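You operate a simulated robot arm through the tools that you are given. There is no shell and no other tool.

You run a simulated two-armed robot. Do the job below in one go: nothing can be reset, and whatever is moved stays where it is left.

TASK
Press the flat lump on square 2 out with the block, then cool the table till it is firm.
Fine: Block back; blue valve at half to about 40 C, then shut; wait till the shine goes. Set down upright: pressing block.

It is judged by the outcome, as a careful person would: the job done as asked, and still so three seconds after it is handed in. It fails if anything else is knocked over, pushed out of place, dropped, spilled or broken.

THE ROBOT
Two 7-joint arms with fingered hands on one trunk that stands fixed in place. Base frame: the origin is at the foot of the trunk, x ahead of it, y to its left, z up. Units: cm, rad, N and s.
The left shoulder is at [7, 16.2, 129.6], the right one opposite. With the tool pointing down near the work surface each hand reaches from about 32 to 82 cm from the base axis, measured 20 degrees to its own side. Payload 4 kg a hand.
The tool frame of a hand sits at the grasp point between the pads (the TCP): z along the fingers, y along the line on which they close. The tips reach 2.6 cm beyond it. Largest opening 13.2 cm; the body of the gripper starts 7.3 cm behind the TCP. The gripper is a hand of 4 fingers: y runs from the thumb to the fingers, the wrist lies at [0, 0, -22.4] in the tool frame, and closing takes about 1.5 s.
Orientation is told as [roll, pitch, yaw] about the base's x, y, z axes, in that order, counted from this pose: with the fingers straight down and closing along the base's y, the tool's x points along the base's -x, its y along +y and its z along -z.

THE INTERFACE
- The arms move only by the tool nudge_tool. It takes "left_rows", "right_rows" or both (then of equal length, played together; a hand with none holds still); each is a list of rows, each a list of 7 numbers: the shift along the tool's x, y, z in units of 400 mm (1.0 is 400 mm), then the turn, a rotation vector about the tool's x, y, z in units of 90 degrees (1.0 is 90 degrees), then the opening in per cent of the stroke, from 0 (shut) to 100 (fully open). In form: [[dx, dy, dz, ax, ay, az, gripper], ...]. A call has 1 to 20 rows; each row is the pose to reach, as a shift and turn from the pose commanded when the call began, along the tool's axes at that moment. A call with a number of a shift or a turn outside -1 to 1 is refused whole. Each row takes 0.2 s and may step no farther than 5 cm and 0.15 rad from the row before; otherwise, or with a gripper value out of range, the whole call is refused. Where a pose cannot be reached the arm comes as near as it can. A force on the tool above 40 N (or 10 N above the force at the start of the call, whichever is more), or a blocked arm, ends the call early, and 0.2 s more pass. The fingers move at their own pace (about 4.5 cm/s each) and stop on an object; they squeeze with about 26 N. The grip force told is the motor's: it shows also when the fingers shut on nothing. Time passes only in rows, and 0.2 s behind the last, so rows that repeat a pose let the fingers close. The reply holds the time, the measured pose of the TCP, the force on the tool along the base axes, the opening and the grip force, in the units named above and with some noise, with the torque about the TCP (base axes, N m) and any sound that the robot's microphone picked up.
- Cameras (640 x 400 px; columns grow to the right, rows downward): "scene" is now at [12.74, -5.1, 153.26]; the picture's right is [-0.57, -0.82, 0.00], its down [-0.40, 0.28, -0.87] and it looks along [0.72, -0.50, -0.49] (base axes); focal length 363 px, centre (320, 200). "left" rides on the left gripper at [-7.3, 0.6, -9.4] in its tool frame; the picture's right is [-0.08, -1.00, 0.00], its down [0.78, -0.06, -0.62] and it looks along [0.61, -0.05, 0.79] (tool axes); focal length 230 px, centre (320, 200). "right" rides on the right gripper at [7.3, 0.6, -9.3] in its tool frame; the picture's right is [-0.08, 1.00, 0.00], its down [-0.78, -0.06, -0.62] and it looks along [-0.62, -0.05, 0.79] (tool axes); focal length 230 px, centre (320, 200). There is no depth. A picture from a camera that has moved, and an enlarged one, comes with that camera's place and axes in the base frame and with its lens.
- snapshot(camera): a new picture of that camera. No time passes.
- lift_body(by): slides the trunk up (or, below 0, down) by that many cm; the arms and the scene camera ride with it, the base frame stays. It gives what a move gives, with no picture.
- set_grasp(shape, hand): the hand has 4 fingers and takes this shape, open, in about a second: jaw (thumb against the fingers, like two jaws); tri (thumb and two fingers); tip (a fingertip pinch); poke (one finger out to press); point (the index stretched); flat (the hand flat); cup (the hand cupped); fist (a fist). The gripper value then closes the fingers along that shape, each until it touches; the sizes above hold for jaw. It gives what a move gives, with no picture.
- aim_head(pan, tilt): turns the head with the scene camera to pan (to the left, within 1.501 rad either way) and tilt (down, from -0.506 to 1.204), counted from straight ahead of the robot. It gives what a move gives.
- close_up(camera, box): a new picture of the part [left, top, right, bottom] of that camera's present view, enlarged. No time passes.
- sign_off(): hands the job in; it is judged then, once.

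Places have to be worked out from the pictures, the camera data and where the tool is seen. Open the grippers and draw the arms clear of the work before you hand the job in, unless the task says otherwise.

The tools are called after "Request:" by a JSON object that holds its "api" and its "payload". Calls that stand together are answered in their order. nudge_tool: Moves the arms, as the interface text tells. Its arguments: {"type":"object","properties":{"left_rows":{"type":"array","items":{"type":"array","items":{"type":"number"}}},"right_rows":{"type":"array","items":{"type":"array","items":{"type":"number"}}}},"required":[]} The other tools are called the same way: lift_body (by) slides the trunk up or down; set_grasp (shape, hand) gives the hand a shape; aim_head (pan, tilt) turns the head that bears the scene camera; snapshot (camera) takes a picture; close_up (camera, box) takes an enlarged picture of a part of a camera's view; sign_off () hands the job in.

At the start:

```text
time: 0.0
left_tcp_pos: [48.47, -0.65, 125.1]
left_ee_rot: [0.001, 0.002, 0.0]
left_force: [-0.4, 0.8, 0.3]
left_wrist_torque: [-0.01, 0.02, -0.03]
left_opening: 13.2
left_finger_force: 0.1
left_shape: jaw
right_tcp_pos: [38.61, -40.41, 125.63]
right_ee_rot: [0.0, 0.0, -0.001]
right_force: [0.0, -0.8, 0.2]
right_wrist_torque: [0.0, 0.0, -0.01]
right_opening: 13.19
right_finger_force: 0.0
right_shape: jaw
trunk travel left (down, up): [-77.5, 16.5]
head pan, tilt: [-0.607, 0.51]
```

scene: 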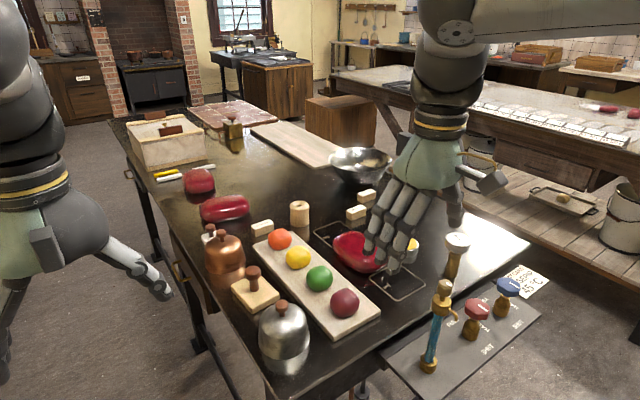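
right: 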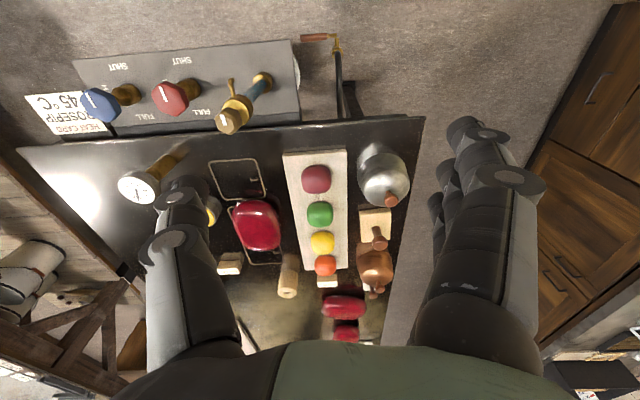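
left: 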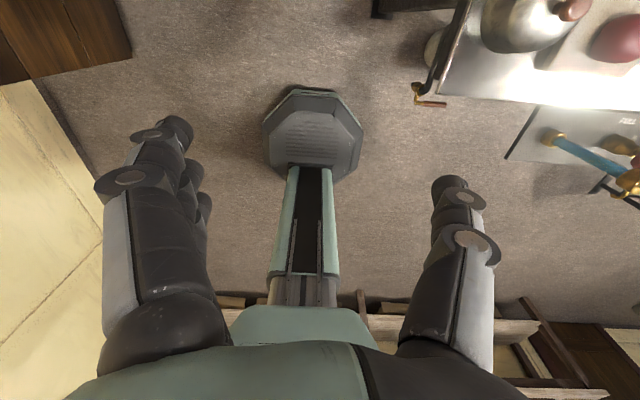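

The scene shows a candy table with red lumps, wire-marked squares, a valve panel and a thermometer. I'll first look closer at the parts.

Request:
{"api": "close_up", "payload": {"camera": "scene", "box": [180, 180, 400, 380]}}

Request:
{"api": "close_up", "payload": {"camera": "scene", "box": [380, 200, 580, 390]}}

Request:
{"api": "close_up", "payload": {"camera": "right", "box": [20, 30, 420, 300]}}

Request:
{"api": "close_up", "payload": {"camera": "scene", "box": [110, 90, 330, 240]}}

```text
2.00 times, centred on (290, 280) of scene
camera zoom: at [12.74, -5.1, 153.26], right [-0.57, -0.82, 0.0], down [-0.4, 0.28, -0.87], along [0.72, -0.5, -0.49], focal length 726 px, centre (380, 40)
```

zoom: 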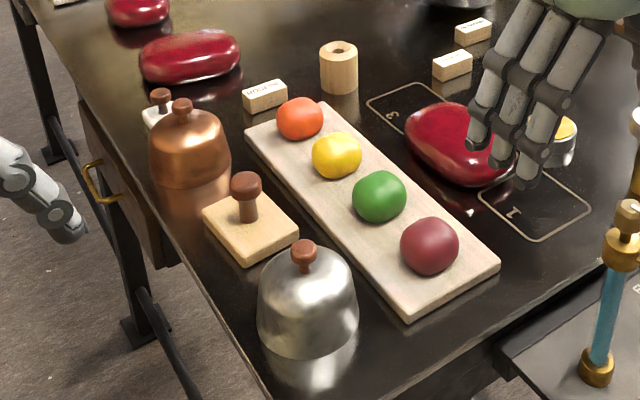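

```text
2.11 times, centred on (480, 295) of scene
camera zoom: at [12.74, -5.1, 153.26], right [-0.57, -0.82, 0.0], down [-0.4, 0.28, -0.87], along [0.72, -0.5, -0.49], focal length 765 px, centre (-17, 0)
```

zoom: 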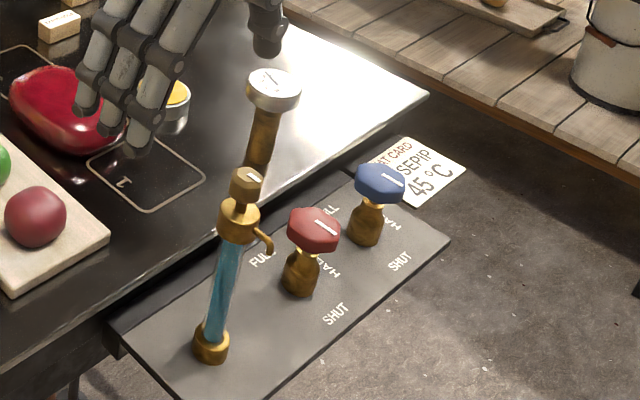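

```text
1.48 times, centred on (220, 165) of right
camera zoom: at [31.44, -39.92, 134.96], right [0.08, 1.0, 0.0], down [0.78, -0.06, 0.62], along [0.62, -0.05, -0.79], focal length 341 px, centre (468, 252)
```

zoom: 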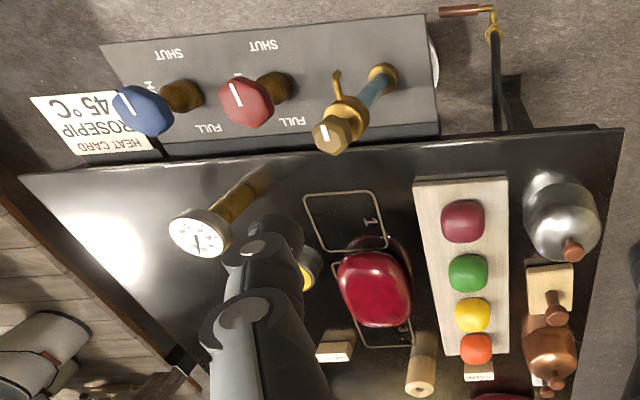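

```text
2.67 times, centred on (220, 165) of scene
camera zoom: at [12.74, -5.1, 153.26], right [-0.57, -0.82, 0.0], down [-0.4, 0.28, -0.87], along [0.72, -0.5, -0.49], focal length 969 px, centre (587, 293)
```

zoom: 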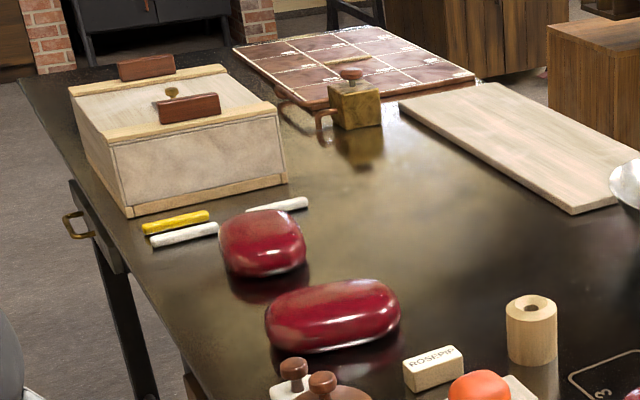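

The right hand hides the gauge and square 2, so I move it right and back (to about x 30, y −65) at the same height, well above the table at about z 90.

Request:
{"api": "nudge_tool", "payload": {"right_rows": [[0.036, -0.1025, 0, 0, 0, 0, 100], [0.072, -0.205, 0, 0, 0, 0, 100], [0.1075, -0.3075, 0, 0, 0, 0, 100], [0.143, -0.41, 0, 0, 0, 0, 100], [0.179, -0.5125, 0, 0, 0, 0, 100], [0.215, -0.615, 0, 0, 0, 0, 100]]}}

Request:
{"api": "snapshot", "payload": {"camera": "scene"}}

Request:
{"api": "snapshot", "payload": {"camera": "right"}}

```text
time: 1.4
left_tcp_pos: [48.43, -0.81, 125.07]
left_ee_rot: [0.001, 0.0, 0.0]
left_force: [-0.1, -0.7, 0.0]
left_wrist_torque: [0.03, 0.01, -0.03]
left_opening: 13.18
left_finger_force: 0.1
left_shape: jaw
right_tcp_pos: [29.65, -65.53, 125.51]
right_ee_rot: [0.001, -0.001, 0.0]
right_force: [0.1, -0.5, 0.5]
right_wrist_torque: [0.02, 0.0, 0.01]
right_opening: 13.2
right_finger_force: 0.1
right_shape: jaw
trunk travel left (down, up): [-77.5, 16.5]
head pan, tilt: [-0.607, 0.51]
```

```text
taken
camera scene: at [12.73, -5.23, 153.26], right [-0.57, -0.82, 0.0], down [-0.4, 0.28, -0.87], along [0.72, -0.5, -0.49], focal length 363 px, centre (320, 200)
```

scene: 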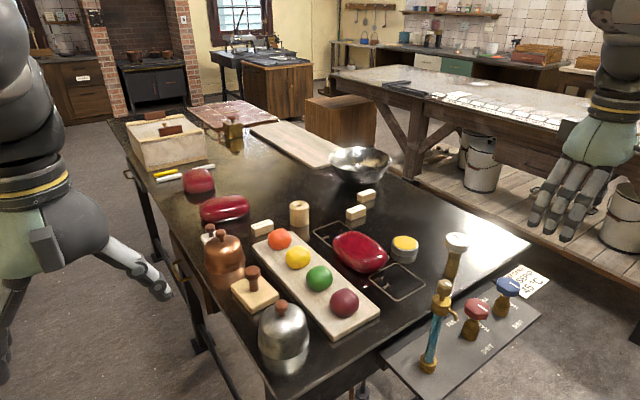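

```text
taken
camera right: at [22.52, -65.04, 134.78], right [0.08, 1.0, 0.0], down [0.78, -0.06, 0.62], along [0.61, -0.05, -0.79], focal length 230 px, centre (320, 200)
```

right: 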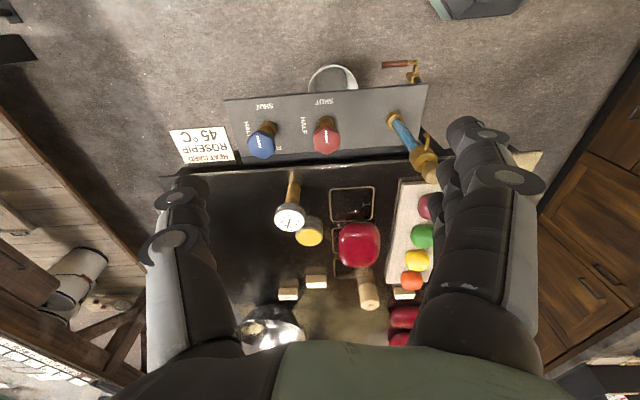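

Now the working part is visible; I enlarge the gauge, valves and lump.

Request:
{"api": "close_up", "payload": {"camera": "right", "box": [220, 80, 340, 155]}}

Request:
{"api": "close_up", "payload": {"camera": "right", "box": [260, 170, 400, 258]}}

Request:
{"api": "close_up", "payload": {"camera": "scene", "box": [420, 225, 480, 262]}}

Request:
{"api": "close_up", "payload": {"camera": "scene", "box": [300, 180, 440, 310]}}

Request:
{"api": "close_up", "payload": {"camera": "scene", "box": [190, 210, 320, 320]}}

Request:
{"api": "close_up", "payload": {"camera": "scene", "box": [440, 255, 560, 345]}}

```text
5.33 times, centred on (280, 118) of right
camera zoom: at [22.52, -65.04, 134.78], right [0.08, 1.0, 0.0], down [0.78, -0.06, 0.62], along [0.61, -0.05, -0.79], focal length 1227 px, centre (533, 640)
```

zoom: 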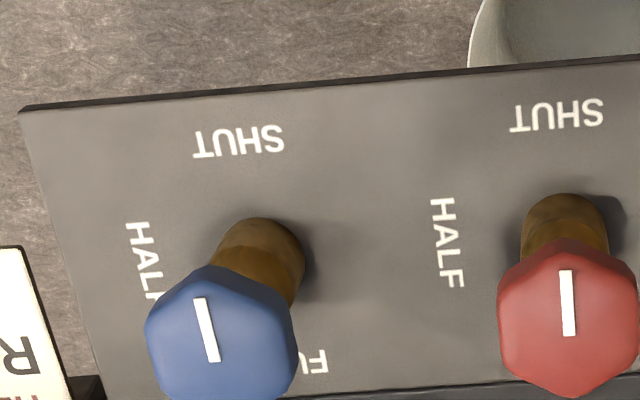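

```text
4.55 times, centred on (330, 214) of right
camera zoom: at [22.52, -65.04, 134.78], right [0.08, 1.0, 0.0], down [0.78, -0.06, 0.62], along [0.61, -0.05, -0.79], focal length 1046 px, centre (274, 136)
```

zoom: 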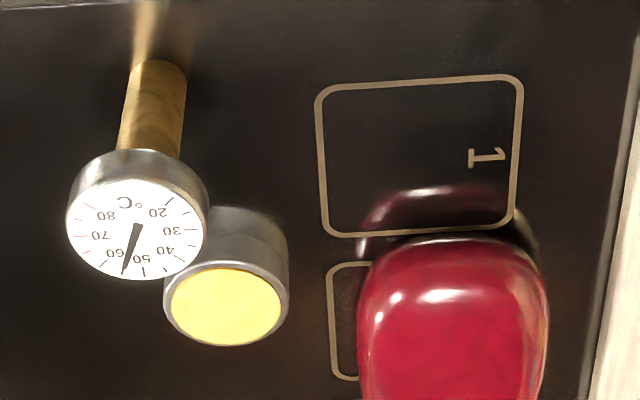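

```text
10.67 times, centred on (450, 244) of scene
camera zoom: at [12.73, -5.23, 153.26], right [-0.57, -0.82, 0.0], down [-0.4, 0.28, -0.87], along [0.72, -0.5, -0.49], focal length 3874 px, centre (-1067, -264)
```

zoom: 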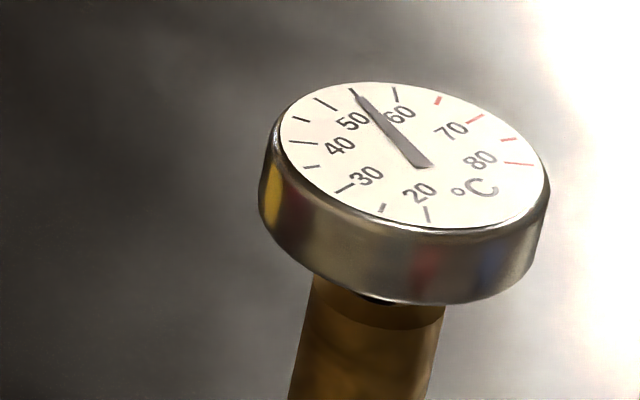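

```text
3.08 times, centred on (370, 245) of scene
camera zoom: at [12.73, -5.23, 153.26], right [-0.57, -0.82, 0.0], down [-0.4, 0.28, -0.87], along [0.72, -0.5, -0.49], focal length 1118 px, centre (166, 62)
```

zoom: 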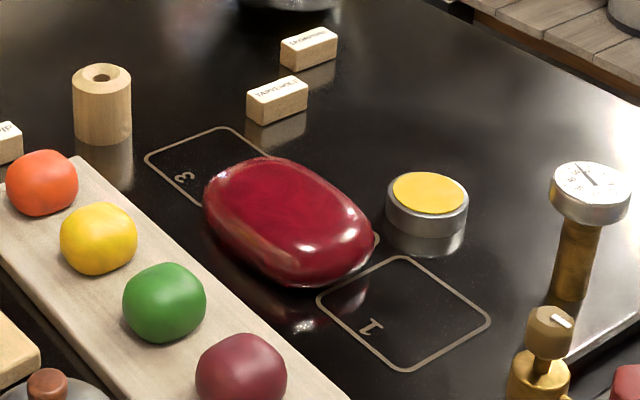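

```text
3.64 times, centred on (255, 265) of scene
camera zoom: at [12.73, -5.23, 153.26], right [-0.57, -0.82, 0.0], down [-0.4, 0.28, -0.87], along [0.72, -0.5, -0.49], focal length 1321 px, centre (556, -36)
```

zoom: 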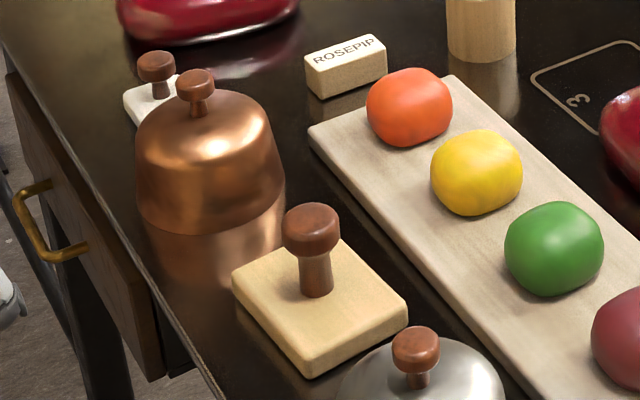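

```text
4.44 times, centred on (500, 300) of scene
camera zoom: at [12.73, -5.23, 153.26], right [-0.57, -0.82, 0.0], down [-0.4, 0.28, -0.87], along [0.72, -0.5, -0.49], focal length 1614 px, centre (-480, -244)
```

zoom: 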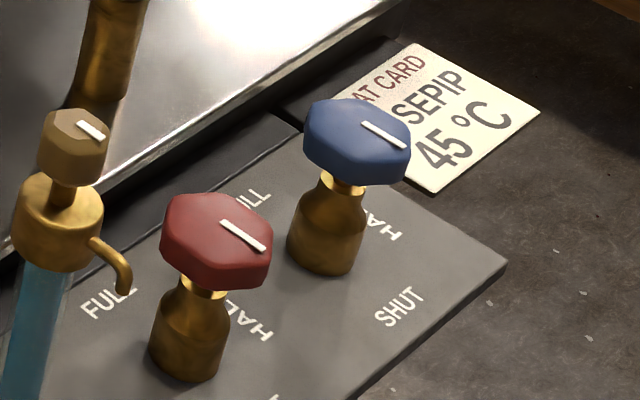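

Square 1 is centred near (58, −60) on a table at z≈91, square 2 with the lump near (71, −59), the wooden block near (72, −29), and the gauge reads about 55 °C. I test the reach above the lump at the present safe height.

Request:
{"api": "nudge_tool", "payload": {"right_rows": [[-0.111, 0.018, 0, 0, 0, 0, 100], [-0.222, 0.036, 0, 0, 0, 0, 100], [-0.333, 0.054, 0, 0, 0, 0, 100], [-0.444, 0.072, 0, 0, 0, 0, 100], [-0.555, 0.09, 0, 0, 0, 0, 100], [-0.666, 0.108, 0, 0, 0, 0, 100], [-0.777, 0.126, 0, 0, 0, 0, 100], [-0.888, 0.144, 0, 0, 0, 0, 100], [-1.0, 0.1625, 0, 0, 0, 0, 100], [-1.0, 0.1625, 0, 0, 0, 0, 100]]}}

Request:
{"api": "snapshot", "payload": {"camera": "right"}}

Request:
{"api": "snapshot", "payload": {"camera": "scene"}}

```text
time: 3.6
left_tcp_pos: [48.48, -0.92, 125.05]
left_ee_rot: [0.002, 0.003, 0.0]
left_force: [-0.1, 0.0, 0.2]
left_wrist_torque: [0.03, 0.01, 0.01]
left_opening: 13.19
left_finger_force: 0.0
left_shape: jaw
right_tcp_pos: [64.84, -58.82, 124.27]
right_ee_rot: [0.015, -0.001, -0.063]
right_force: [-0.3, 3.1, -0.5]
right_wrist_torque: [-0.32, -0.01, 0.1]
right_opening: 13.19
right_finger_force: 0.0
right_shape: jaw
right hand out of reach, approached as far as the arm can: row 5, 6, 7, 8, 9, 10
trunk travel left (down, up): [-77.5, 16.5]
head pan, tilt: [-0.607, 0.51]
```

```text
taken
camera right: at [57.69, -58.07, 133.74], right [0.14, 0.99, 0.01], down [0.78, -0.12, 0.62], along [0.61, -0.08, -0.79], focal length 230 px, centre (320, 200)
```

right: 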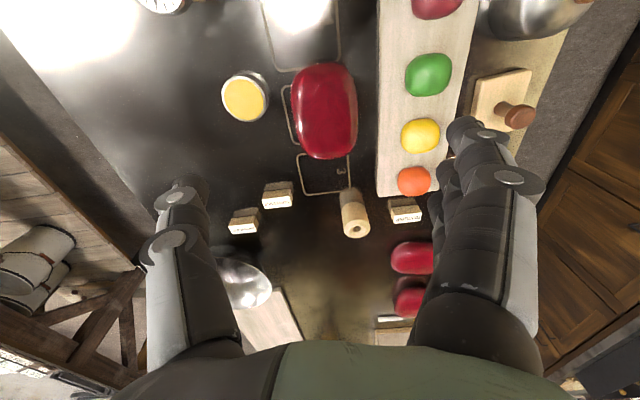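

```text
taken
camera scene: at [12.85, -5.31, 153.24], right [-0.57, -0.82, 0.0], down [-0.4, 0.28, -0.87], along [0.72, -0.5, -0.49], focal length 363 px, centre (320, 200)
```

scene: 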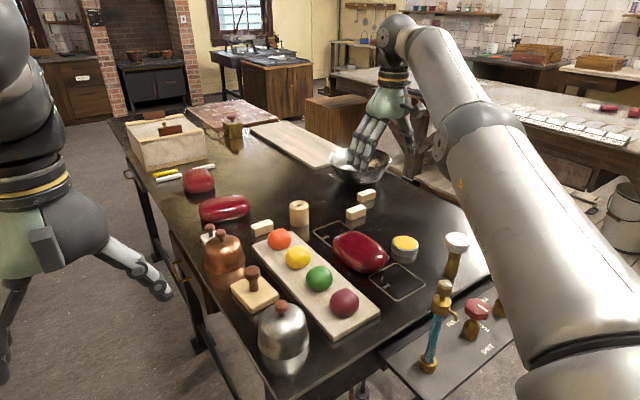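

The arm's wrist reach is about 74 cm from the shoulder, so over the lump the hand must lean outward about 0.35 rad. I back off towards the block and take up that lean while still high.

Request:
{"api": "nudge_tool", "payload": {"right_rows": [[0.048, 0.095, 0, 0, -0.0446, 0, 100], [0.096, 0.19, 0, 0, -0.0892, 0, 100], [0.145, 0.285, 0, 0, -0.1338, 0, 90], [0.193, 0.38, 0, 0, -0.1784, 0, 80], [0.241, 0.475, 0, 0, -0.223, 0, 70], [0.241, 0.475, 0, 0, -0.223, 0, 70]]}}

Request:
{"api": "snapshot", "payload": {"camera": "right"}}

```text
time: 5.0
left_tcp_pos: [48.21, -0.33, 125.2]
left_ee_rot: [-0.002, -0.002, 0.002]
left_force: [-0.2, 0.4, 0.0]
left_wrist_torque: [-0.02, -0.06, 0.02]
left_opening: 13.15
left_finger_force: 0.0
left_shape: jaw
right_tcp_pos: [63.29, -50.74, 136.47]
right_ee_rot: [0.046, -0.27, -0.013]
right_force: [0.1, 0.3, 0.2]
right_wrist_torque: [-0.02, -0.05, 0.0]
right_opening: 9.26
right_finger_force: 0.0
right_shape: jaw
right hand out of reach, approached as far as the arm can: row 2, 3, 4, 5, 6
trunk travel left (down, up): [-77.5, 16.5]
head pan, tilt: [-0.607, 0.51]
```

```text
taken
camera right: at [53.83, -50.63, 143.51], right [0.08, 0.99, 0.07], down [0.59, -0.1, 0.8], along [0.8, -0.02, -0.6], focal length 230 px, centre (320, 200)
```

right: 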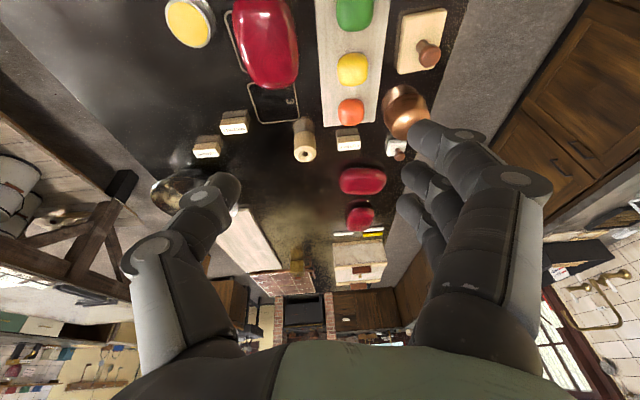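

The arm got stuck in an awkward configuration (TCP rose to z 136). I retract it towards the body and see whether it recovers the commanded pose.

Request:
{"api": "nudge_tool", "payload": {"right_rows": [[0.09, 0, 0.0, 0, 0, 0, 70], [0.18, 0, 0.0, 0, 0, 0, 70], [0.27, 0, 0.0, 0, 0, 0, 70], [0.36, 0, 0.0, 0, 0, 0, 70], [0.36, 0, 0.0, 0, 0, 0, 70]]}}

Request:
{"api": "snapshot", "payload": {"camera": "scene"}}

```text
time: 6.2
left_tcp_pos: [48.32, -0.67, 125.04]
left_ee_rot: [0.002, 0.0, 0.0]
left_force: [0.5, 0.3, -0.3]
left_wrist_torque: [0.01, 0.01, 0.03]
left_opening: 13.22
left_finger_force: 0.0
left_shape: jaw
right_tcp_pos: [58.15, -55.21, 137.79]
right_ee_rot: [0.049, -0.268, -0.013]
right_force: [-0.5, 0.3, 0.3]
right_wrist_torque: [0.01, 0.05, -0.04]
right_opening: 9.27
right_finger_force: 0.1
right_shape: jaw
right hand out of reach, approached as far as the arm can: row 1, 2, 3, 4, 5
trunk travel left (down, up): [-77.5, 16.5]
head pan, tilt: [-0.607, 0.51]
```

```text
taken
camera scene: at [12.66, -5.11, 153.27], right [-0.57, -0.82, 0.0], down [-0.4, 0.28, -0.87], along [0.72, -0.5, -0.49], focal length 363 px, centre (320, 200)
```

scene: 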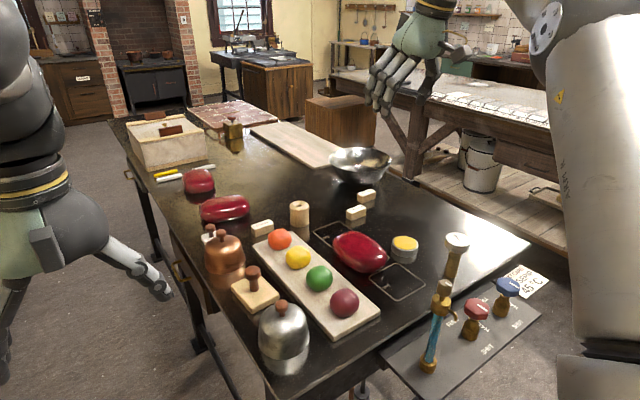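

Pitch sticks at −0.27, so some joint is at its limit here. I turn the lean back out and lower somewhat to restore a good arm configuration.

Request:
{"api": "nudge_tool", "payload": {"right_rows": [[0.05, 0, 0.0, 0, 0.06, 0, 70], [0.1, 0, 0.0, 0, 0.12, 0, 70], [0.15, 0, 0.0, 0, 0.172, 0, 70], [0.15, 0, 0.0, 0, 0.172, 0, 70]]}}

```text
time: 7.2
left_tcp_pos: [48.36, -0.72, 125.07]
left_ee_rot: [0.0, 0.001, 0.0]
left_force: [0.0, -0.3, 0.3]
left_wrist_torque: [-0.01, -0.03, 0.02]
left_opening: 13.2
left_finger_force: 0.0
left_shape: jaw
right_tcp_pos: [52.41, -54.94, 136.54]
right_ee_rot: [0.05, 0.001, 0.001]
right_force: [-0.6, -0.5, 0.4]
right_wrist_torque: [0.02, -0.01, 0.02]
right_opening: 9.29
right_finger_force: 0.0
right_shape: jaw
trunk travel left (down, up): [-77.5, 16.5]
head pan, tilt: [-0.607, 0.51]
```

The commanded pose resets to wherever the arm got, good. I go down to about (58, −45, 112), still clear of everything, and try the outward lean there.

Request:
{"api": "nudge_tool", "payload": {"right_rows": [[-0.023, 0.041, 0.102, 0.005, 0, 0, 70], [-0.047, 0.0825, 0.204, 0.01, 0, 0, 70], [-0.07, 0.124, 0.306, 0.016, 0, 0, 70], [-0.093, 0.165, 0.408, 0.021, 0, 0, 70], [-0.117, 0.206, 0.51, 0.026, 0, 0, 70], [-0.14, 0.2475, 0.6125, 0.032, 0, 0, 70], [-0.14, 0.2475, 0.6125, 0.032, -0.06, 0, 70], [-0.14, 0.2475, 0.6125, 0.032, -0.12, 0, 70], [-0.14, 0.2475, 0.6125, 0.032, -0.18, 0, 70], [-0.14, 0.2475, 0.6125, 0.032, -0.223, 0, 70]]}}

Request:
{"api": "snapshot", "payload": {"camera": "scene"}}

```text
time: 9.4
left_tcp_pos: [48.35, -0.71, 125.2]
left_ee_rot: [0.0, 0.0, 0.001]
left_force: [0.0, 0.0, 0.1]
left_wrist_torque: [0.01, 0.01, 0.01]
left_opening: 13.19
left_finger_force: 0.1
left_shape: jaw
right_tcp_pos: [65.4, -54.89, 121.5]
right_ee_rot: [0.005, -0.179, -0.005]
right_force: [-0.4, 0.1, -0.5]
right_wrist_torque: [0.02, 0.01, 0.0]
right_opening: 9.25
right_finger_force: 0.0
right_shape: jaw
right hand out of reach, approached as far as the arm can: row 1, 2, 3, 4, 5, 6, 7, 8, 9, 10
trunk travel left (down, up): [-77.5, 16.5]
head pan, tilt: [-0.607, 0.51]
```

```text
taken
camera scene: at [12.67, -5.12, 153.27], right [-0.57, -0.82, 0.0], down [-0.4, 0.28, -0.87], along [0.72, -0.5, -0.49], focal length 363 px, centre (320, 200)
```

scene: 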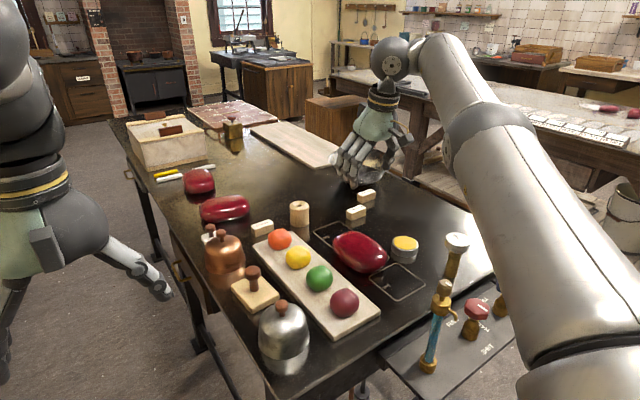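

The arm is held by a joint limit in this outstretched, elbow-out configuration. I retrace toward the start pose to get the elbow bent again.

Request:
{"api": "nudge_tool", "payload": {"right_rows": [[0.0975, 0.025, -0.0355, 0, 0.0228, 0, 70], [0.195, 0.05, -0.071, 0, 0.0456, 0, 70], [0.2925, 0.075, -0.1065, 0, 0.0684, 0, 70], [0.39, 0.1, -0.142, 0, 0.0912, 0, 70], [0.4875, 0.125, -0.1775, 0, 0.114, 0, 70], [0.4875, 0.125, -0.1775, 0, 0.114, 0, 70]]}}

```text
time: 10.8
left_tcp_pos: [48.46, -0.68, 125.22]
left_ee_rot: [-0.001, 0.0, 0.001]
left_force: [0.5, -0.3, 0.9]
left_wrist_torque: [-0.01, 0.0, 0.01]
left_opening: 13.18
left_finger_force: 0.1
left_shape: jaw
right_tcp_pos: [55.69, -56.58, 128.96]
right_ee_rot: [0.007, 0.007, -0.003]
right_force: [0.8, -0.8, 0.2]
right_wrist_torque: [0.01, 0.01, -0.03]
right_opening: 9.22
right_finger_force: 0.1
right_shape: jaw
right hand out of reach, approached as far as the arm can: row 1, 2, 3, 4, 5, 6
trunk travel left (down, up): [-77.5, 16.5]
head pan, tilt: [-0.607, 0.51]
```

It still lags the command; I look at the arm itself to understand its configuration.

Request:
{"api": "aim_head", "payload": {"pan": -1.0, "tilt": 0.35}}

Request:
{"api": "snapshot", "payload": {"camera": "scene"}}

```text
time: 11.7
left_tcp_pos: [48.3, -0.61, 125.12]
left_ee_rot: [-0.001, 0.001, 0.0]
left_force: [0.8, 0.2, -0.2]
left_wrist_torque: [0.02, -0.01, 0.0]
left_opening: 13.17
left_finger_force: 0.1
left_shape: jaw
right_tcp_pos: [55.69, -56.64, 129.01]
right_ee_rot: [0.007, 0.002, -0.005]
right_force: [-0.4, 0.3, 0.2]
right_wrist_torque: [0.03, 0.04, 0.02]
right_opening: 9.27
right_finger_force: 0.0
right_shape: jaw
trunk travel left (down, up): [-77.5, 16.5]
head pan, tilt: [-1.0, 0.351]
```

```text
taken
camera scene: at [10.34, -7.76, 154.72], right [-0.84, -0.54, 0.0], down [-0.19, 0.29, -0.94], along [0.51, -0.79, -0.34], focal length 363 px, centre (320, 200)
```

scene: 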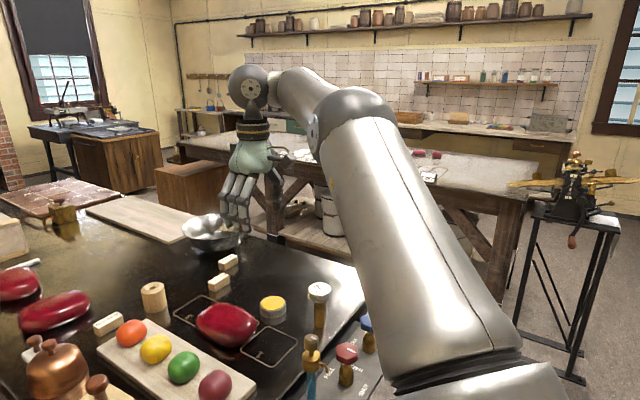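

I try stepping back along the first outward path, toward (45, −62, 125), which was reachable before.

Request:
{"api": "nudge_tool", "payload": {"right_rows": [[0.09, -0.045, 0.02, 0, 0, 0, 70], [0.18, -0.09, 0.04, 0, 0, 0, 70], [0.267, -0.135, 0.0875, 0, 0, 0, 70], [0.267, -0.135, 0.0875, 0, 0, 0, 70]]}}

```text
time: 12.7
left_tcp_pos: [48.6, -0.56, 125.1]
left_ee_rot: [0.001, 0.001, -0.002]
left_force: [0.4, -0.3, -0.5]
left_wrist_torque: [-0.01, 0.0, -0.01]
left_opening: 13.18
left_finger_force: 0.0
left_shape: jaw
right_tcp_pos: [48.06, -64.91, 127.59]
right_ee_rot: [0.008, 0.002, -0.002]
right_force: [0.9, 0.4, -0.3]
right_wrist_torque: [-0.01, 0.03, -0.01]
right_opening: 9.28
right_finger_force: 0.1
right_shape: jaw
right hand out of reach, approached as far as the arm can: row 1, 2, 3, 4
trunk travel left (down, up): [-77.5, 16.5]
head pan, tilt: [-1.0, 0.351]
```

Working out shoulder-to-wrist distances, it is frozen at 67 cm: the elbow seems to have gone over straight to its other side. I push outward past full stretch (into free space) and come back to try to bring it over again.

Request:
{"api": "nudge_tool", "payload": {"right_rows": [[-0.07, -0.085, -0.035, 0, 0, 0, 70], [-0.14, -0.17, -0.07, 0, 0, 0, 70], [-0.21, -0.255, -0.105, 0, 0, 0, 70], [-0.14, -0.17, -0.07, 0, 0, 0, 70], [-0.07, -0.085, -0.035, 0, 0, 0, 70], [0, 0, 0, 0, 0, 0, 70], [0.07, 0.085, 0.035, 0, 0, 0, 70], [0.14, 0.17, 0.07, 0, 0, 0, 70]]}}

```text
time: 14.5
left_tcp_pos: [48.24, -0.66, 125.1]
left_ee_rot: [-0.003, 0.0, 0.0]
left_force: [-0.5, -0.4, -1.5]
left_wrist_torque: [-0.02, -0.03, 0.0]
left_opening: 13.18
left_finger_force: 0.0
left_shape: jaw
right_tcp_pos: [48.32, -64.61, 127.91]
right_ee_rot: [0.009, 0.002, -0.006]
right_force: [-0.3, 0.3, 0.3]
right_wrist_torque: [-0.02, -0.02, 0.0]
right_opening: 9.27
right_finger_force: 0.1
right_shape: jaw
right hand out of reach, approached as far as the arm can: row 2, 3, 7, 8
trunk travel left (down, up): [-77.5, 16.5]
head pan, tilt: [-1.0, 0.351]
```

The elbow is raised above the shoulder-wrist line, pinned by a shoulder limit. I lift the trunk 16 cm so I have room to lower the hand relative to the shoulder and bring the elbow down safely.

Request:
{"api": "lift_body", "payload": {"by": 16}}

Request:
{"api": "nudge_tool", "payload": {"right_rows": [[-0.02, -0.02, 0.1, 0, 0, 0, 70], [-0.04, -0.04, 0.2, 0, 0, 0, 70], [-0.06, -0.06, 0.3, 0, 0, 0, 70], [-0.08, -0.08, 0.4, 0, 0, 0, 70], [-0.08, -0.08, 0.5, 0, 0, 0, 70], [-0.08, -0.08, 0.5, 0, 0, 0, 70]]}}

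Request:
{"api": "snapshot", "payload": {"camera": "scene"}}

```text
time: 16.3
left_tcp_pos: [48.45, -0.66, 141.09]
left_ee_rot: [0.002, -0.001, 0.001]
left_force: [-0.5, 0.6, 0.5]
left_wrist_torque: [0.03, -0.01, 0.0]
left_opening: 13.16
left_finger_force: 0.1
left_shape: jaw
right_tcp_pos: [48.24, -64.68, 143.66]
right_ee_rot: [0.008, 0.0, -0.005]
right_force: [0.0, 0.1, 0.3]
right_wrist_torque: [0.02, 0.0, -0.01]
right_opening: 9.27
right_finger_force: 0.0
right_shape: jaw
trunk travel left (down, up): [-93.5, 0.5]
head pan, tilt: [-1.0, 0.351]
```

```text
time: 17.7
left_tcp_pos: [48.4, -0.55, 141.16]
left_ee_rot: [-0.001, -0.001, -0.001]
left_force: [0.1, -0.3, -1.3]
left_wrist_torque: [0.0, 0.0, -0.04]
left_opening: 13.19
left_finger_force: 0.1
left_shape: jaw
right_tcp_pos: [51.44, -68.07, 123.56]
right_ee_rot: [0.01, 0.003, -0.007]
right_force: [-0.2, -0.4, 0.9]
right_wrist_torque: [0.01, -0.02, -0.04]
right_opening: 9.25
right_finger_force: 0.2
right_shape: jaw
right hand out of reach, approached as far as the arm can: row 1, 2
trunk travel left (down, up): [-93.5, 0.5]
head pan, tilt: [-1.0, 0.351]
```

```text
taken
camera scene: at [10.27, -7.73, 170.73], right [-0.84, -0.54, 0.0], down [-0.19, 0.29, -0.94], along [0.51, -0.79, -0.34], focal length 363 px, centre (320, 200)
```

scene: 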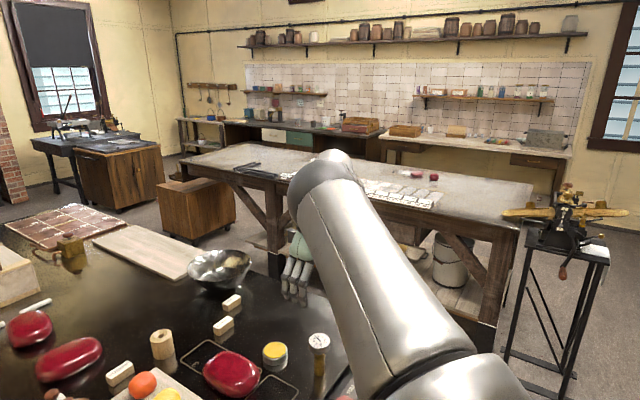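

Reached with the wrist now level with the shoulder. I test pulling the hand inward a little from here.

Request:
{"api": "nudge_tool", "payload": {"right_rows": [[0.05, 0.06, 0.05, 0, 0, 0, 70], [0.1, 0.12, 0.05, 0, 0, 0, 70], [0.15, 0.18, 0.05, 0, 0, 0, 70], [0.2, 0.24, 0.05, 0, 0, 0, 70]]}}

```text
time: 18.7
left_tcp_pos: [48.38, -0.68, 141.14]
left_ee_rot: [0.002, 0.001, -0.001]
left_force: [0.5, -0.2, 0.9]
left_wrist_torque: [0.01, 0.02, -0.03]
left_opening: 13.2
left_finger_force: 0.0
left_shape: jaw
right_tcp_pos: [47.6, -69.86, 122.98]
right_ee_rot: [0.017, 0.005, -0.003]
right_force: [0.2, 0.1, 0.7]
right_wrist_torque: [0.01, 0.02, 0.02]
right_opening: 9.25
right_finger_force: 0.0
right_shape: jaw
right hand out of reach, approached as far as the arm can: row 1, 2, 3, 4
trunk travel left (down, up): [-93.5, 0.5]
head pan, tilt: [-1.0, 0.351]
```

The distance is pinned at 67 cm again, so the elbow must pass over straight. I try a slower stretch beyond full reach and then come in.

Request:
{"api": "nudge_tool", "payload": {"right_rows": [[-0.06, -0.08, 0, 0, 0, 0, 70], [-0.12, -0.16, 0, 0, 0, 0, 70], [-0.18, -0.24, 0, 0, 0, 0, 70], [-0.24, -0.32, 0, 0, 0, 0, 70], [-0.3, -0.4, 0, 0, 0, 0, 70], [-0.3, -0.4, 0, 0, 0, 0, 70], [-0.3, -0.4, 0, 0, 0, 0, 70], [-0.25, -0.33, 0, 0, 0, 0, 70], [-0.19, -0.25, 0, 0, 0, 0, 70], [-0.13, -0.17, 0, 0, 0, 0, 70], [-0.07, -0.09, 0, 0, 0, 0, 70], [0, 0, 0, 0, 0, 0, 70], [0.06, 0.08, 0, 0, 0, 0, 70]]}}

```text
time: 21.5
left_tcp_pos: [48.25, -0.53, 141.25]
left_ee_rot: [0.0, -0.002, -0.001]
left_force: [-1.1, -0.2, -0.5]
left_wrist_torque: [0.0, -0.02, 0.01]
left_opening: 13.18
left_finger_force: 0.0
left_shape: jaw
right_tcp_pos: [46.14, -66.73, 122.19]
right_ee_rot: [0.006, 0.001, -0.003]
right_force: [0.4, 0.1, -0.5]
right_wrist_torque: [0.0, -0.04, -0.02]
right_opening: 9.24
right_finger_force: 0.2
right_shape: jaw
right hand out of reach, approached as far as the arm can: row 2, 3, 4, 5, 6, 7, 8, 9, 10
trunk travel left (down, up): [-93.5, 0.5]
head pan, tilt: [-1.0, 0.351]
```

Distance is now 64 cm and the last rows were reachable: the elbow has come over. I pull further in to confirm.

Request:
{"api": "nudge_tool", "payload": {"right_rows": [[0.05, 0.09, 0, 0, 0, 0, 70], [0.1, 0.18, 0, 0, 0, 0, 70], [0.15, 0.27, 0, 0, 0, 0, 70], [0.2, 0.36, 0, 0, 0, 0, 70], [0.2, 0.45, 0, 0, 0, 0, 70], [0.2, 0.55, 0, 0, 0, 0, 70], [0.2, 0.55, 0, 0, 0, 0, 70]]}}

Request:
{"api": "snapshot", "payload": {"camera": "scene"}}

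```text
time: 23.1
left_tcp_pos: [48.48, -0.71, 141.06]
left_ee_rot: [0.001, 0.0, -0.001]
left_force: [0.4, -0.5, 0.7]
left_wrist_torque: [0.0, -0.01, 0.01]
left_opening: 13.17
left_finger_force: 0.0
left_shape: jaw
right_tcp_pos: [38.73, -44.3, 122.5]
right_ee_rot: [0.008, 0.002, -0.006]
right_force: [-0.3, -0.2, -1.0]
right_wrist_torque: [-0.01, -0.01, -0.01]
right_opening: 9.27
right_finger_force: 0.1
right_shape: jaw
trunk travel left (down, up): [-93.5, 0.5]
head pan, tilt: [-1.0, 0.351]
```

```text
taken
camera scene: at [10.34, -7.84, 170.72], right [-0.84, -0.54, 0.0], down [-0.19, 0.29, -0.94], along [0.51, -0.79, -0.34], focal length 363 px, centre (320, 200)
```

scene: 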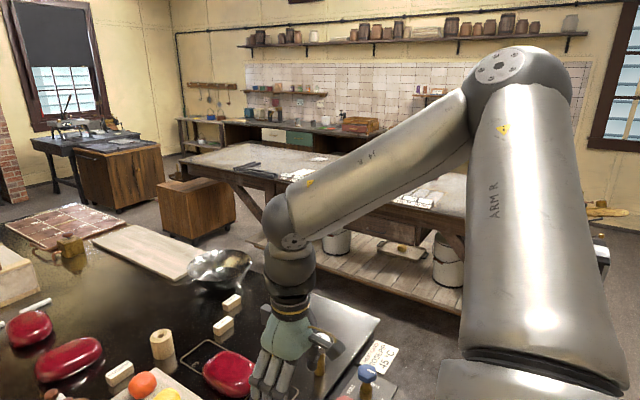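

The arm is well bent again. Now I take the hand over toward the block at safe height while leaning it outward 0.4 rad.

Request:
{"api": "nudge_tool", "payload": {"right_rows": [[-0.08, 0.064, 0, 0, -0.0424, 0, 70], [-0.16, 0.1275, 0, 0, -0.0849, 0, 70], [-0.241, 0.191, 0, 0, -0.1273, 0, 70], [-0.322, 0.255, 0, 0, -0.1697, 0, 70], [-0.402, 0.319, 0, 0, -0.2122, 0, 70], [-0.4825, 0.3825, 0, 0, -0.2546, 0, 70], [-0.4825, 0.3825, 0, 0, -0.2546, 0, 70]]}}

Request:
{"api": "aim_head", "payload": {"pan": -0.6, "tilt": 0.6}}

Request:
{"api": "snapshot", "payload": {"camera": "right"}}

Request:
{"api": "snapshot", "payload": {"camera": "scene"}}

```text
time: 24.7
left_tcp_pos: [48.31, -0.75, 141.16]
left_ee_rot: [-0.002, 0.001, 0.0]
left_force: [0.3, -0.8, 0.3]
left_wrist_torque: [0.02, -0.03, 0.0]
left_opening: 13.17
left_finger_force: 0.0
left_shape: jaw
right_tcp_pos: [57.86, -28.98, 122.39]
right_ee_rot: [0.009, -0.401, -0.006]
right_force: [0.3, -0.5, 0.6]
right_wrist_torque: [-0.02, 0.02, -0.03]
right_opening: 9.26
right_finger_force: 0.0
right_shape: jaw
trunk travel left (down, up): [-93.5, 0.5]
head pan, tilt: [-1.0, 0.351]
```

```text
time: 25.6
left_tcp_pos: [48.36, -0.69, 141.12]
left_ee_rot: [-0.001, -0.001, -0.001]
left_force: [0.7, -0.5, -0.3]
left_wrist_torque: [0.01, 0.02, -0.03]
left_opening: 13.2
left_finger_force: 0.0
left_shape: jaw
right_tcp_pos: [57.73, -29.13, 122.47]
right_ee_rot: [0.011, -0.397, -0.007]
right_force: [1.2, 0.1, 0.2]
right_wrist_torque: [0.0, -0.02, 0.02]
right_opening: 9.28
right_finger_force: 0.0
right_shape: jaw
trunk travel left (down, up): [-93.5, 0.5]
head pan, tilt: [-0.6, 0.6]
```

```text
taken
camera right: at [47.67, -28.59, 128.17], right [0.08, 1.0, 0.04], down [0.48, -0.07, 0.87], along [0.87, -0.05, -0.49], focal length 230 px, centre (320, 200)
```

right: 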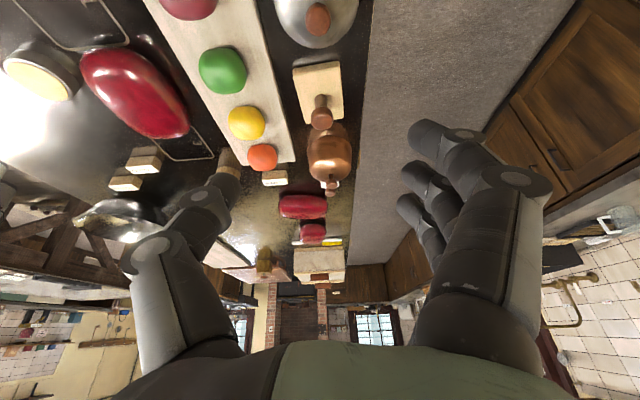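

```text
taken
camera scene: at [12.56, -4.94, 168.45], right [-0.57, -0.82, 0.0], down [-0.47, 0.32, -0.83], along [0.68, -0.47, -0.56], focal length 363 px, centre (320, 200)
```

scene: 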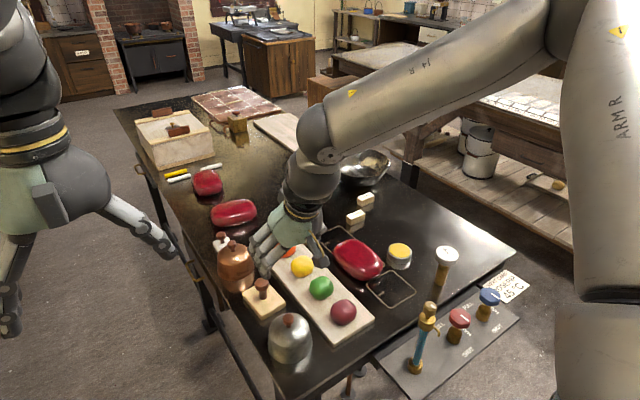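

The lean works here. The handle knob is at about (73.6, −29.2, 98.8); I move above it at z 118, then lower the trunk.

Request:
{"api": "nudge_tool", "payload": {"right_rows": [[-0.0805, 0, 0.064, 0, 0, 0, 70], [-0.161, 0, 0.128, 0, 0, 0, 70], [-0.2415, 0, 0.192, 0, 0, 0, 70], [-0.322, 0, 0.2555, 0, 0, 0, 70], [-0.322, 0, 0.2555, 0, 0, 0, 70]]}}

Request:
{"api": "snapshot", "payload": {"camera": "right"}}

```text
time: 26.8
left_tcp_pos: [48.34, -0.49, 141.2]
left_ee_rot: [0.0, 0.0, -0.001]
left_force: [0.3, 0.7, 0.0]
left_wrist_torque: [0.0, 0.01, 0.04]
left_opening: 13.17
left_finger_force: 0.1
left_shape: jaw
right_tcp_pos: [71.79, -29.75, 118.7]
right_ee_rot: [0.008, -0.4, -0.006]
right_force: [0.0, -0.3, 0.9]
right_wrist_torque: [0.03, -0.02, -0.04]
right_opening: 9.28
right_finger_force: 0.0
right_shape: jaw
right hand out of reach, approached as far as the arm can: row 4, 5
trunk travel left (down, up): [-93.5, 0.5]
head pan, tilt: [-0.6, 0.6]
```

```text
taken
camera right: at [61.65, -29.3, 124.36], right [0.08, 1.0, 0.04], down [0.48, -0.07, 0.87], along [0.87, -0.05, -0.49], focal length 230 px, centre (320, 200)
```

right: 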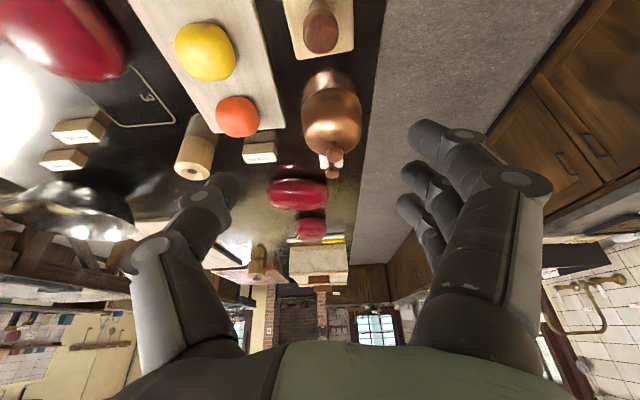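

The arm again stopped about 2 cm short at only 58 cm shoulder distance, so another joint is limiting. I look at the arm's configuration.

Request:
{"api": "snapshot", "payload": {"camera": "scene"}}

```text
taken
camera scene: at [12.46, -4.87, 168.46], right [-0.57, -0.82, 0.0], down [-0.47, 0.32, -0.83], along [0.68, -0.47, -0.56], focal length 363 px, centre (320, 200)
```

scene: 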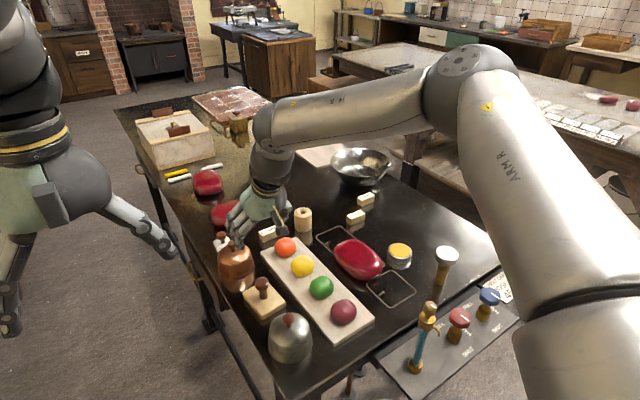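

To see whether a higher hand relative to the shoulder helps, I lower the trunk 10 cm (hand goes to z≈108, still above the handle) and then retry moving over the handle.

Request:
{"api": "lift_body", "payload": {"by": -10}}

Request:
{"api": "nudge_tool", "payload": {"right_rows": [[-0.02, 0.005, 0.01, 0, 0, 0, 70], [-0.0425, 0.0125, 0.018, 0, 0, 0, 70], [-0.0425, 0.0125, 0.018, 0, 0, 0, 70]]}}

```text
time: 28.1
left_tcp_pos: [48.42, -0.69, 131.05]
left_ee_rot: [-0.002, 0.001, -0.001]
left_force: [0.3, -0.9, 0.2]
left_wrist_torque: [-0.02, 0.0, 0.01]
left_opening: 13.18
left_finger_force: 0.0
left_shape: jaw
right_tcp_pos: [71.96, -29.7, 108.54]
right_ee_rot: [0.009, -0.4, -0.006]
right_force: [-0.7, -0.1, -0.5]
right_wrist_torque: [0.01, 0.03, -0.02]
right_opening: 9.25
right_finger_force: 0.0
right_shape: jaw
trunk travel left (down, up): [-83.5, 10.5]
head pan, tilt: [-0.6, 0.6]
```

```text
time: 28.9
left_tcp_pos: [48.42, -0.64, 131.13]
left_ee_rot: [-0.001, 0.0, 0.001]
left_force: [0.2, 0.0, 0.1]
left_wrist_torque: [0.02, -0.04, 0.0]
left_opening: 13.2
left_finger_force: 0.2
left_shape: jaw
right_tcp_pos: [72.21, -29.83, 109.17]
right_ee_rot: [0.009, -0.398, -0.006]
right_force: [-0.6, -0.2, 0.4]
right_wrist_torque: [-0.02, 0.02, -0.02]
right_opening: 9.26
right_finger_force: 0.1
right_shape: jaw
right hand out of reach, approached as far as the arm can: row 1, 2, 3
trunk travel left (down, up): [-83.5, 10.5]
head pan, tilt: [-0.6, 0.6]
```

Still limited. I test whether yawing the hand (the handle is round) frees the joint.

Request:
{"api": "nudge_tool", "payload": {"right_rows": [[0, 0, 0, -0.033, 0, -0.0782, 70], [0, 0, 0, -0.066, 0, -0.1564, 70], [0, 0, 0, -0.099, 0, -0.2346, 70], [-0.02, 0.006, 0.0, -0.099, 0, -0.2346, 70], [-0.035, 0.0125, 0.0, -0.099, 0, -0.2346, 70]]}}

```text
time: 30.1
left_tcp_pos: [48.46, -0.7, 130.98]
left_ee_rot: [0.0, 0.0, -0.001]
left_force: [-0.6, 0.4, -0.6]
left_wrist_torque: [0.04, 0.0, -0.01]
left_opening: 13.19
left_finger_force: 0.0
left_shape: jaw
right_tcp_pos: [73.52, -29.58, 109.83]
right_ee_rot: [0.009, -0.401, 0.394]
right_force: [0.2, 0.1, -0.3]
right_wrist_torque: [0.0, -0.02, -0.02]
right_opening: 9.27
right_finger_force: 0.0
right_shape: jaw
trunk travel left (down, up): [-83.5, 10.5]
head pan, tilt: [-0.6, 0.6]
```

With a yaw of +0.4 the pose is reachable. I take a picture to refine the alignment over the handle.

Request:
{"api": "snapshot", "payload": {"camera": "right"}}

Request:
{"api": "snapshot", "payload": {"camera": "scene"}}

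```text
taken
camera right: at [63.91, -33.2, 115.44], right [-0.32, 0.95, 0.04], down [0.47, 0.12, 0.87], along [0.82, 0.3, -0.48], focal length 230 px, centre (320, 200)
```

right: 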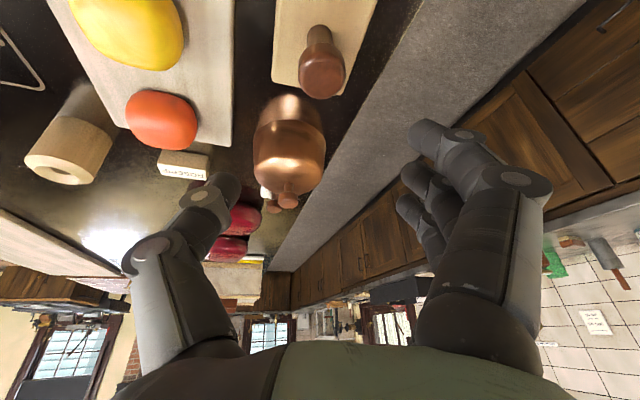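

```text
taken
camera scene: at [12.61, -4.9, 158.44], right [-0.57, -0.82, 0.0], down [-0.47, 0.32, -0.82], along [0.68, -0.47, -0.57], focal length 363 px, centre (320, 200)
```

scene: 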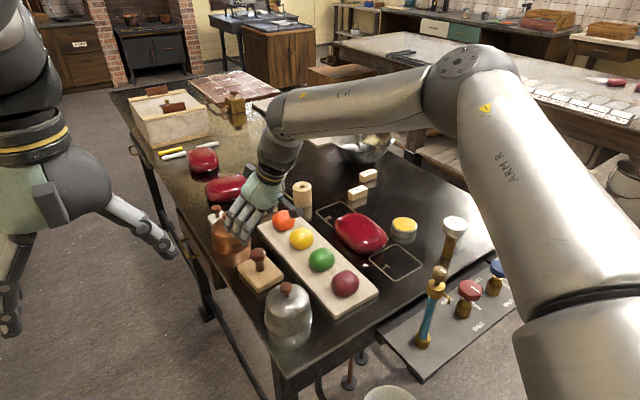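

Knob centre is confirmed near (73.5, −29.1). I descend vertically to TCP z≈98.5 with the fingers open around it.

Request:
{"api": "nudge_tool", "payload": {"right_rows": [[0.0265, 0.0026, 0.0655, 0, 0, 0, 70], [0.053, 0.0052, 0.131, 0, 0, 0, 70], [0.0795, 0.0078, 0.1965, 0, 0, 0, 70], [0.0954, 0.0094, 0.2358, 0, 0, 0, 70], [0.106, 0.0104, 0.262, 0, 0, 0, 70], [0.106, 0.0104, 0.262, 0, 0, 0, 70]]}}

Request:
{"api": "snapshot", "payload": {"camera": "right"}}

Request:
{"api": "close_up", "payload": {"camera": "scene", "box": [190, 190, 330, 350]}}

```text
time: 31.5
left_tcp_pos: [48.43, -0.62, 131.27]
left_ee_rot: [0.0, 0.0, 0.0]
left_force: [0.2, -0.6, 0.7]
left_wrist_torque: [-0.02, 0.0, 0.0]
left_opening: 13.18
left_finger_force: 0.1
left_shape: jaw
right_tcp_pos: [69.65, -30.34, 101.58]
right_ee_rot: [0.01, -0.404, 0.394]
right_force: [-0.8, -0.1, -0.7]
right_wrist_torque: [-0.02, 0.02, -0.02]
right_opening: 9.26
right_finger_force: 0.1
right_shape: jaw
right hand out of reach, approached as far as the arm can: row 1, 2, 3, 4, 5, 6
trunk travel left (down, up): [-83.5, 10.5]
head pan, tilt: [-0.6, 0.6]
```

```text
taken
camera right: at [60.06, -34.01, 107.43], right [-0.32, 0.95, 0.04], down [0.47, 0.12, 0.87], along [0.82, 0.3, -0.48], focal length 230 px, centre (320, 200)
```

right: 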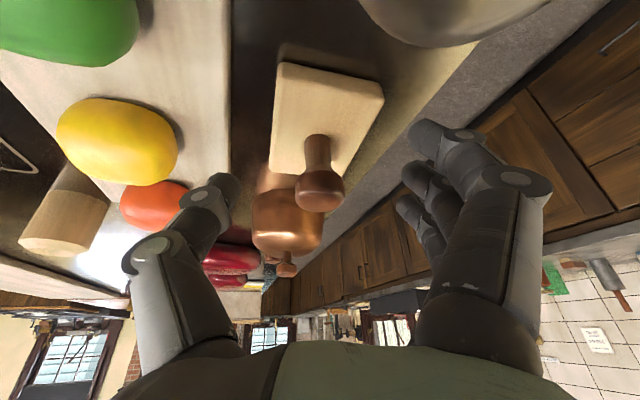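

```text
2.50 times, centred on (260, 270) of scene
camera zoom: at [12.58, -4.9, 158.45], right [-0.57, -0.82, 0.0], down [-0.47, 0.32, -0.82], along [0.68, -0.47, -0.57], focal length 908 px, centre (470, 25)
```

zoom: 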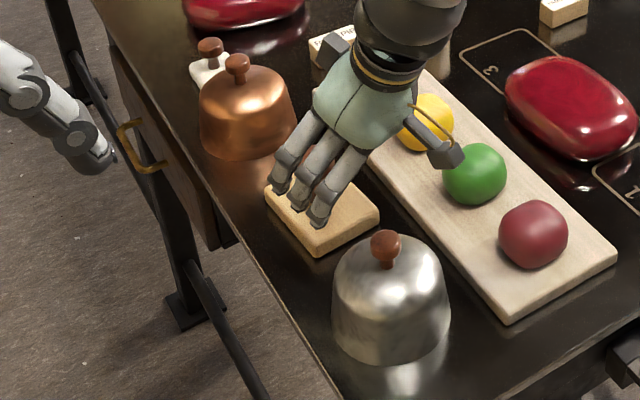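

Going low relative to the shoulder hits the limit and the hand slid back (no contact, forces are nil). I raise the hand straight up again and then lower the trunk instead, so the forearm is more level.

Request:
{"api": "nudge_tool", "payload": {"right_rows": [[-0.044, 0, -0.104, 0, 0, 0, 70], [-0.088, 0, -0.207, 0, 0, 0, 70], [-0.131, 0, -0.311, 0, 0, 0, 70], [-0.175, 0, -0.4145, 0, 0, 0, 70], [-0.175, 0, -0.4145, 0, 0, 0, 70]]}}

Request:
{"api": "lift_body", "payload": {"by": -14}}

```text
time: 32.7
left_tcp_pos: [48.39, -0.81, 131.12]
left_ee_rot: [0.001, 0.0, 0.0]
left_force: [-0.6, -0.3, -0.5]
left_wrist_torque: [-0.02, 0.0, 0.0]
left_opening: 13.18
left_finger_force: 0.0
left_shape: jaw
right_tcp_pos: [69.77, -30.27, 119.7]
right_ee_rot: [0.01, -0.4, 0.394]
right_force: [-1.1, 0.0, -0.7]
right_wrist_torque: [-0.03, -0.02, 0.01]
right_opening: 9.28
right_finger_force: 0.2
right_shape: jaw
trunk travel left (down, up): [-83.5, 10.5]
head pan, tilt: [-0.6, 0.6]
```

```text
time: 34.4
left_tcp_pos: [48.43, -0.6, 117.08]
left_ee_rot: [0.001, 0.0, 0.001]
left_force: [0.5, -0.8, 0.6]
left_wrist_torque: [0.0, 0.03, 0.0]
left_opening: 13.2
left_finger_force: 0.0
left_shape: jaw
right_tcp_pos: [69.7, -30.22, 105.62]
right_ee_rot: [0.01, -0.401, 0.393]
right_force: [-0.6, 0.7, -0.1]
right_wrist_torque: [0.0, -0.01, -0.01]
right_opening: 9.24
right_finger_force: 0.0
right_shape: jaw
trunk travel left (down, up): [-69.5, 24.5]
head pan, tilt: [-0.6, 0.6]
```

Trunk is now 8 cm below its start height. I move over the handle at z≈105 and check that the pose is reached.

Request:
{"api": "nudge_tool", "payload": {"right_rows": [[-0.0425, -0.0055, 0.026, 0, 0, 0, 70], [-0.085, -0.011, 0.052, 0, 0, 0, 70], [-0.0753, -0.011, 0.075, 0, 0, 0, 70]]}}

```text
time: 35.2
left_tcp_pos: [48.27, -0.66, 117.19]
left_ee_rot: [0.0, 0.0, -0.001]
left_force: [-0.9, -0.2, -0.4]
left_wrist_torque: [0.01, -0.04, -0.02]
left_opening: 13.17
left_finger_force: 0.0
left_shape: jaw
right_tcp_pos: [73.22, -29.15, 104.14]
right_ee_rot: [0.009, -0.404, 0.391]
right_force: [-0.6, 0.5, -0.3]
right_wrist_torque: [-0.01, -0.03, -0.02]
right_opening: 9.26
right_finger_force: 0.0
right_shape: jaw
trunk travel left (down, up): [-69.5, 24.5]
head pan, tilt: [-0.6, 0.6]
```

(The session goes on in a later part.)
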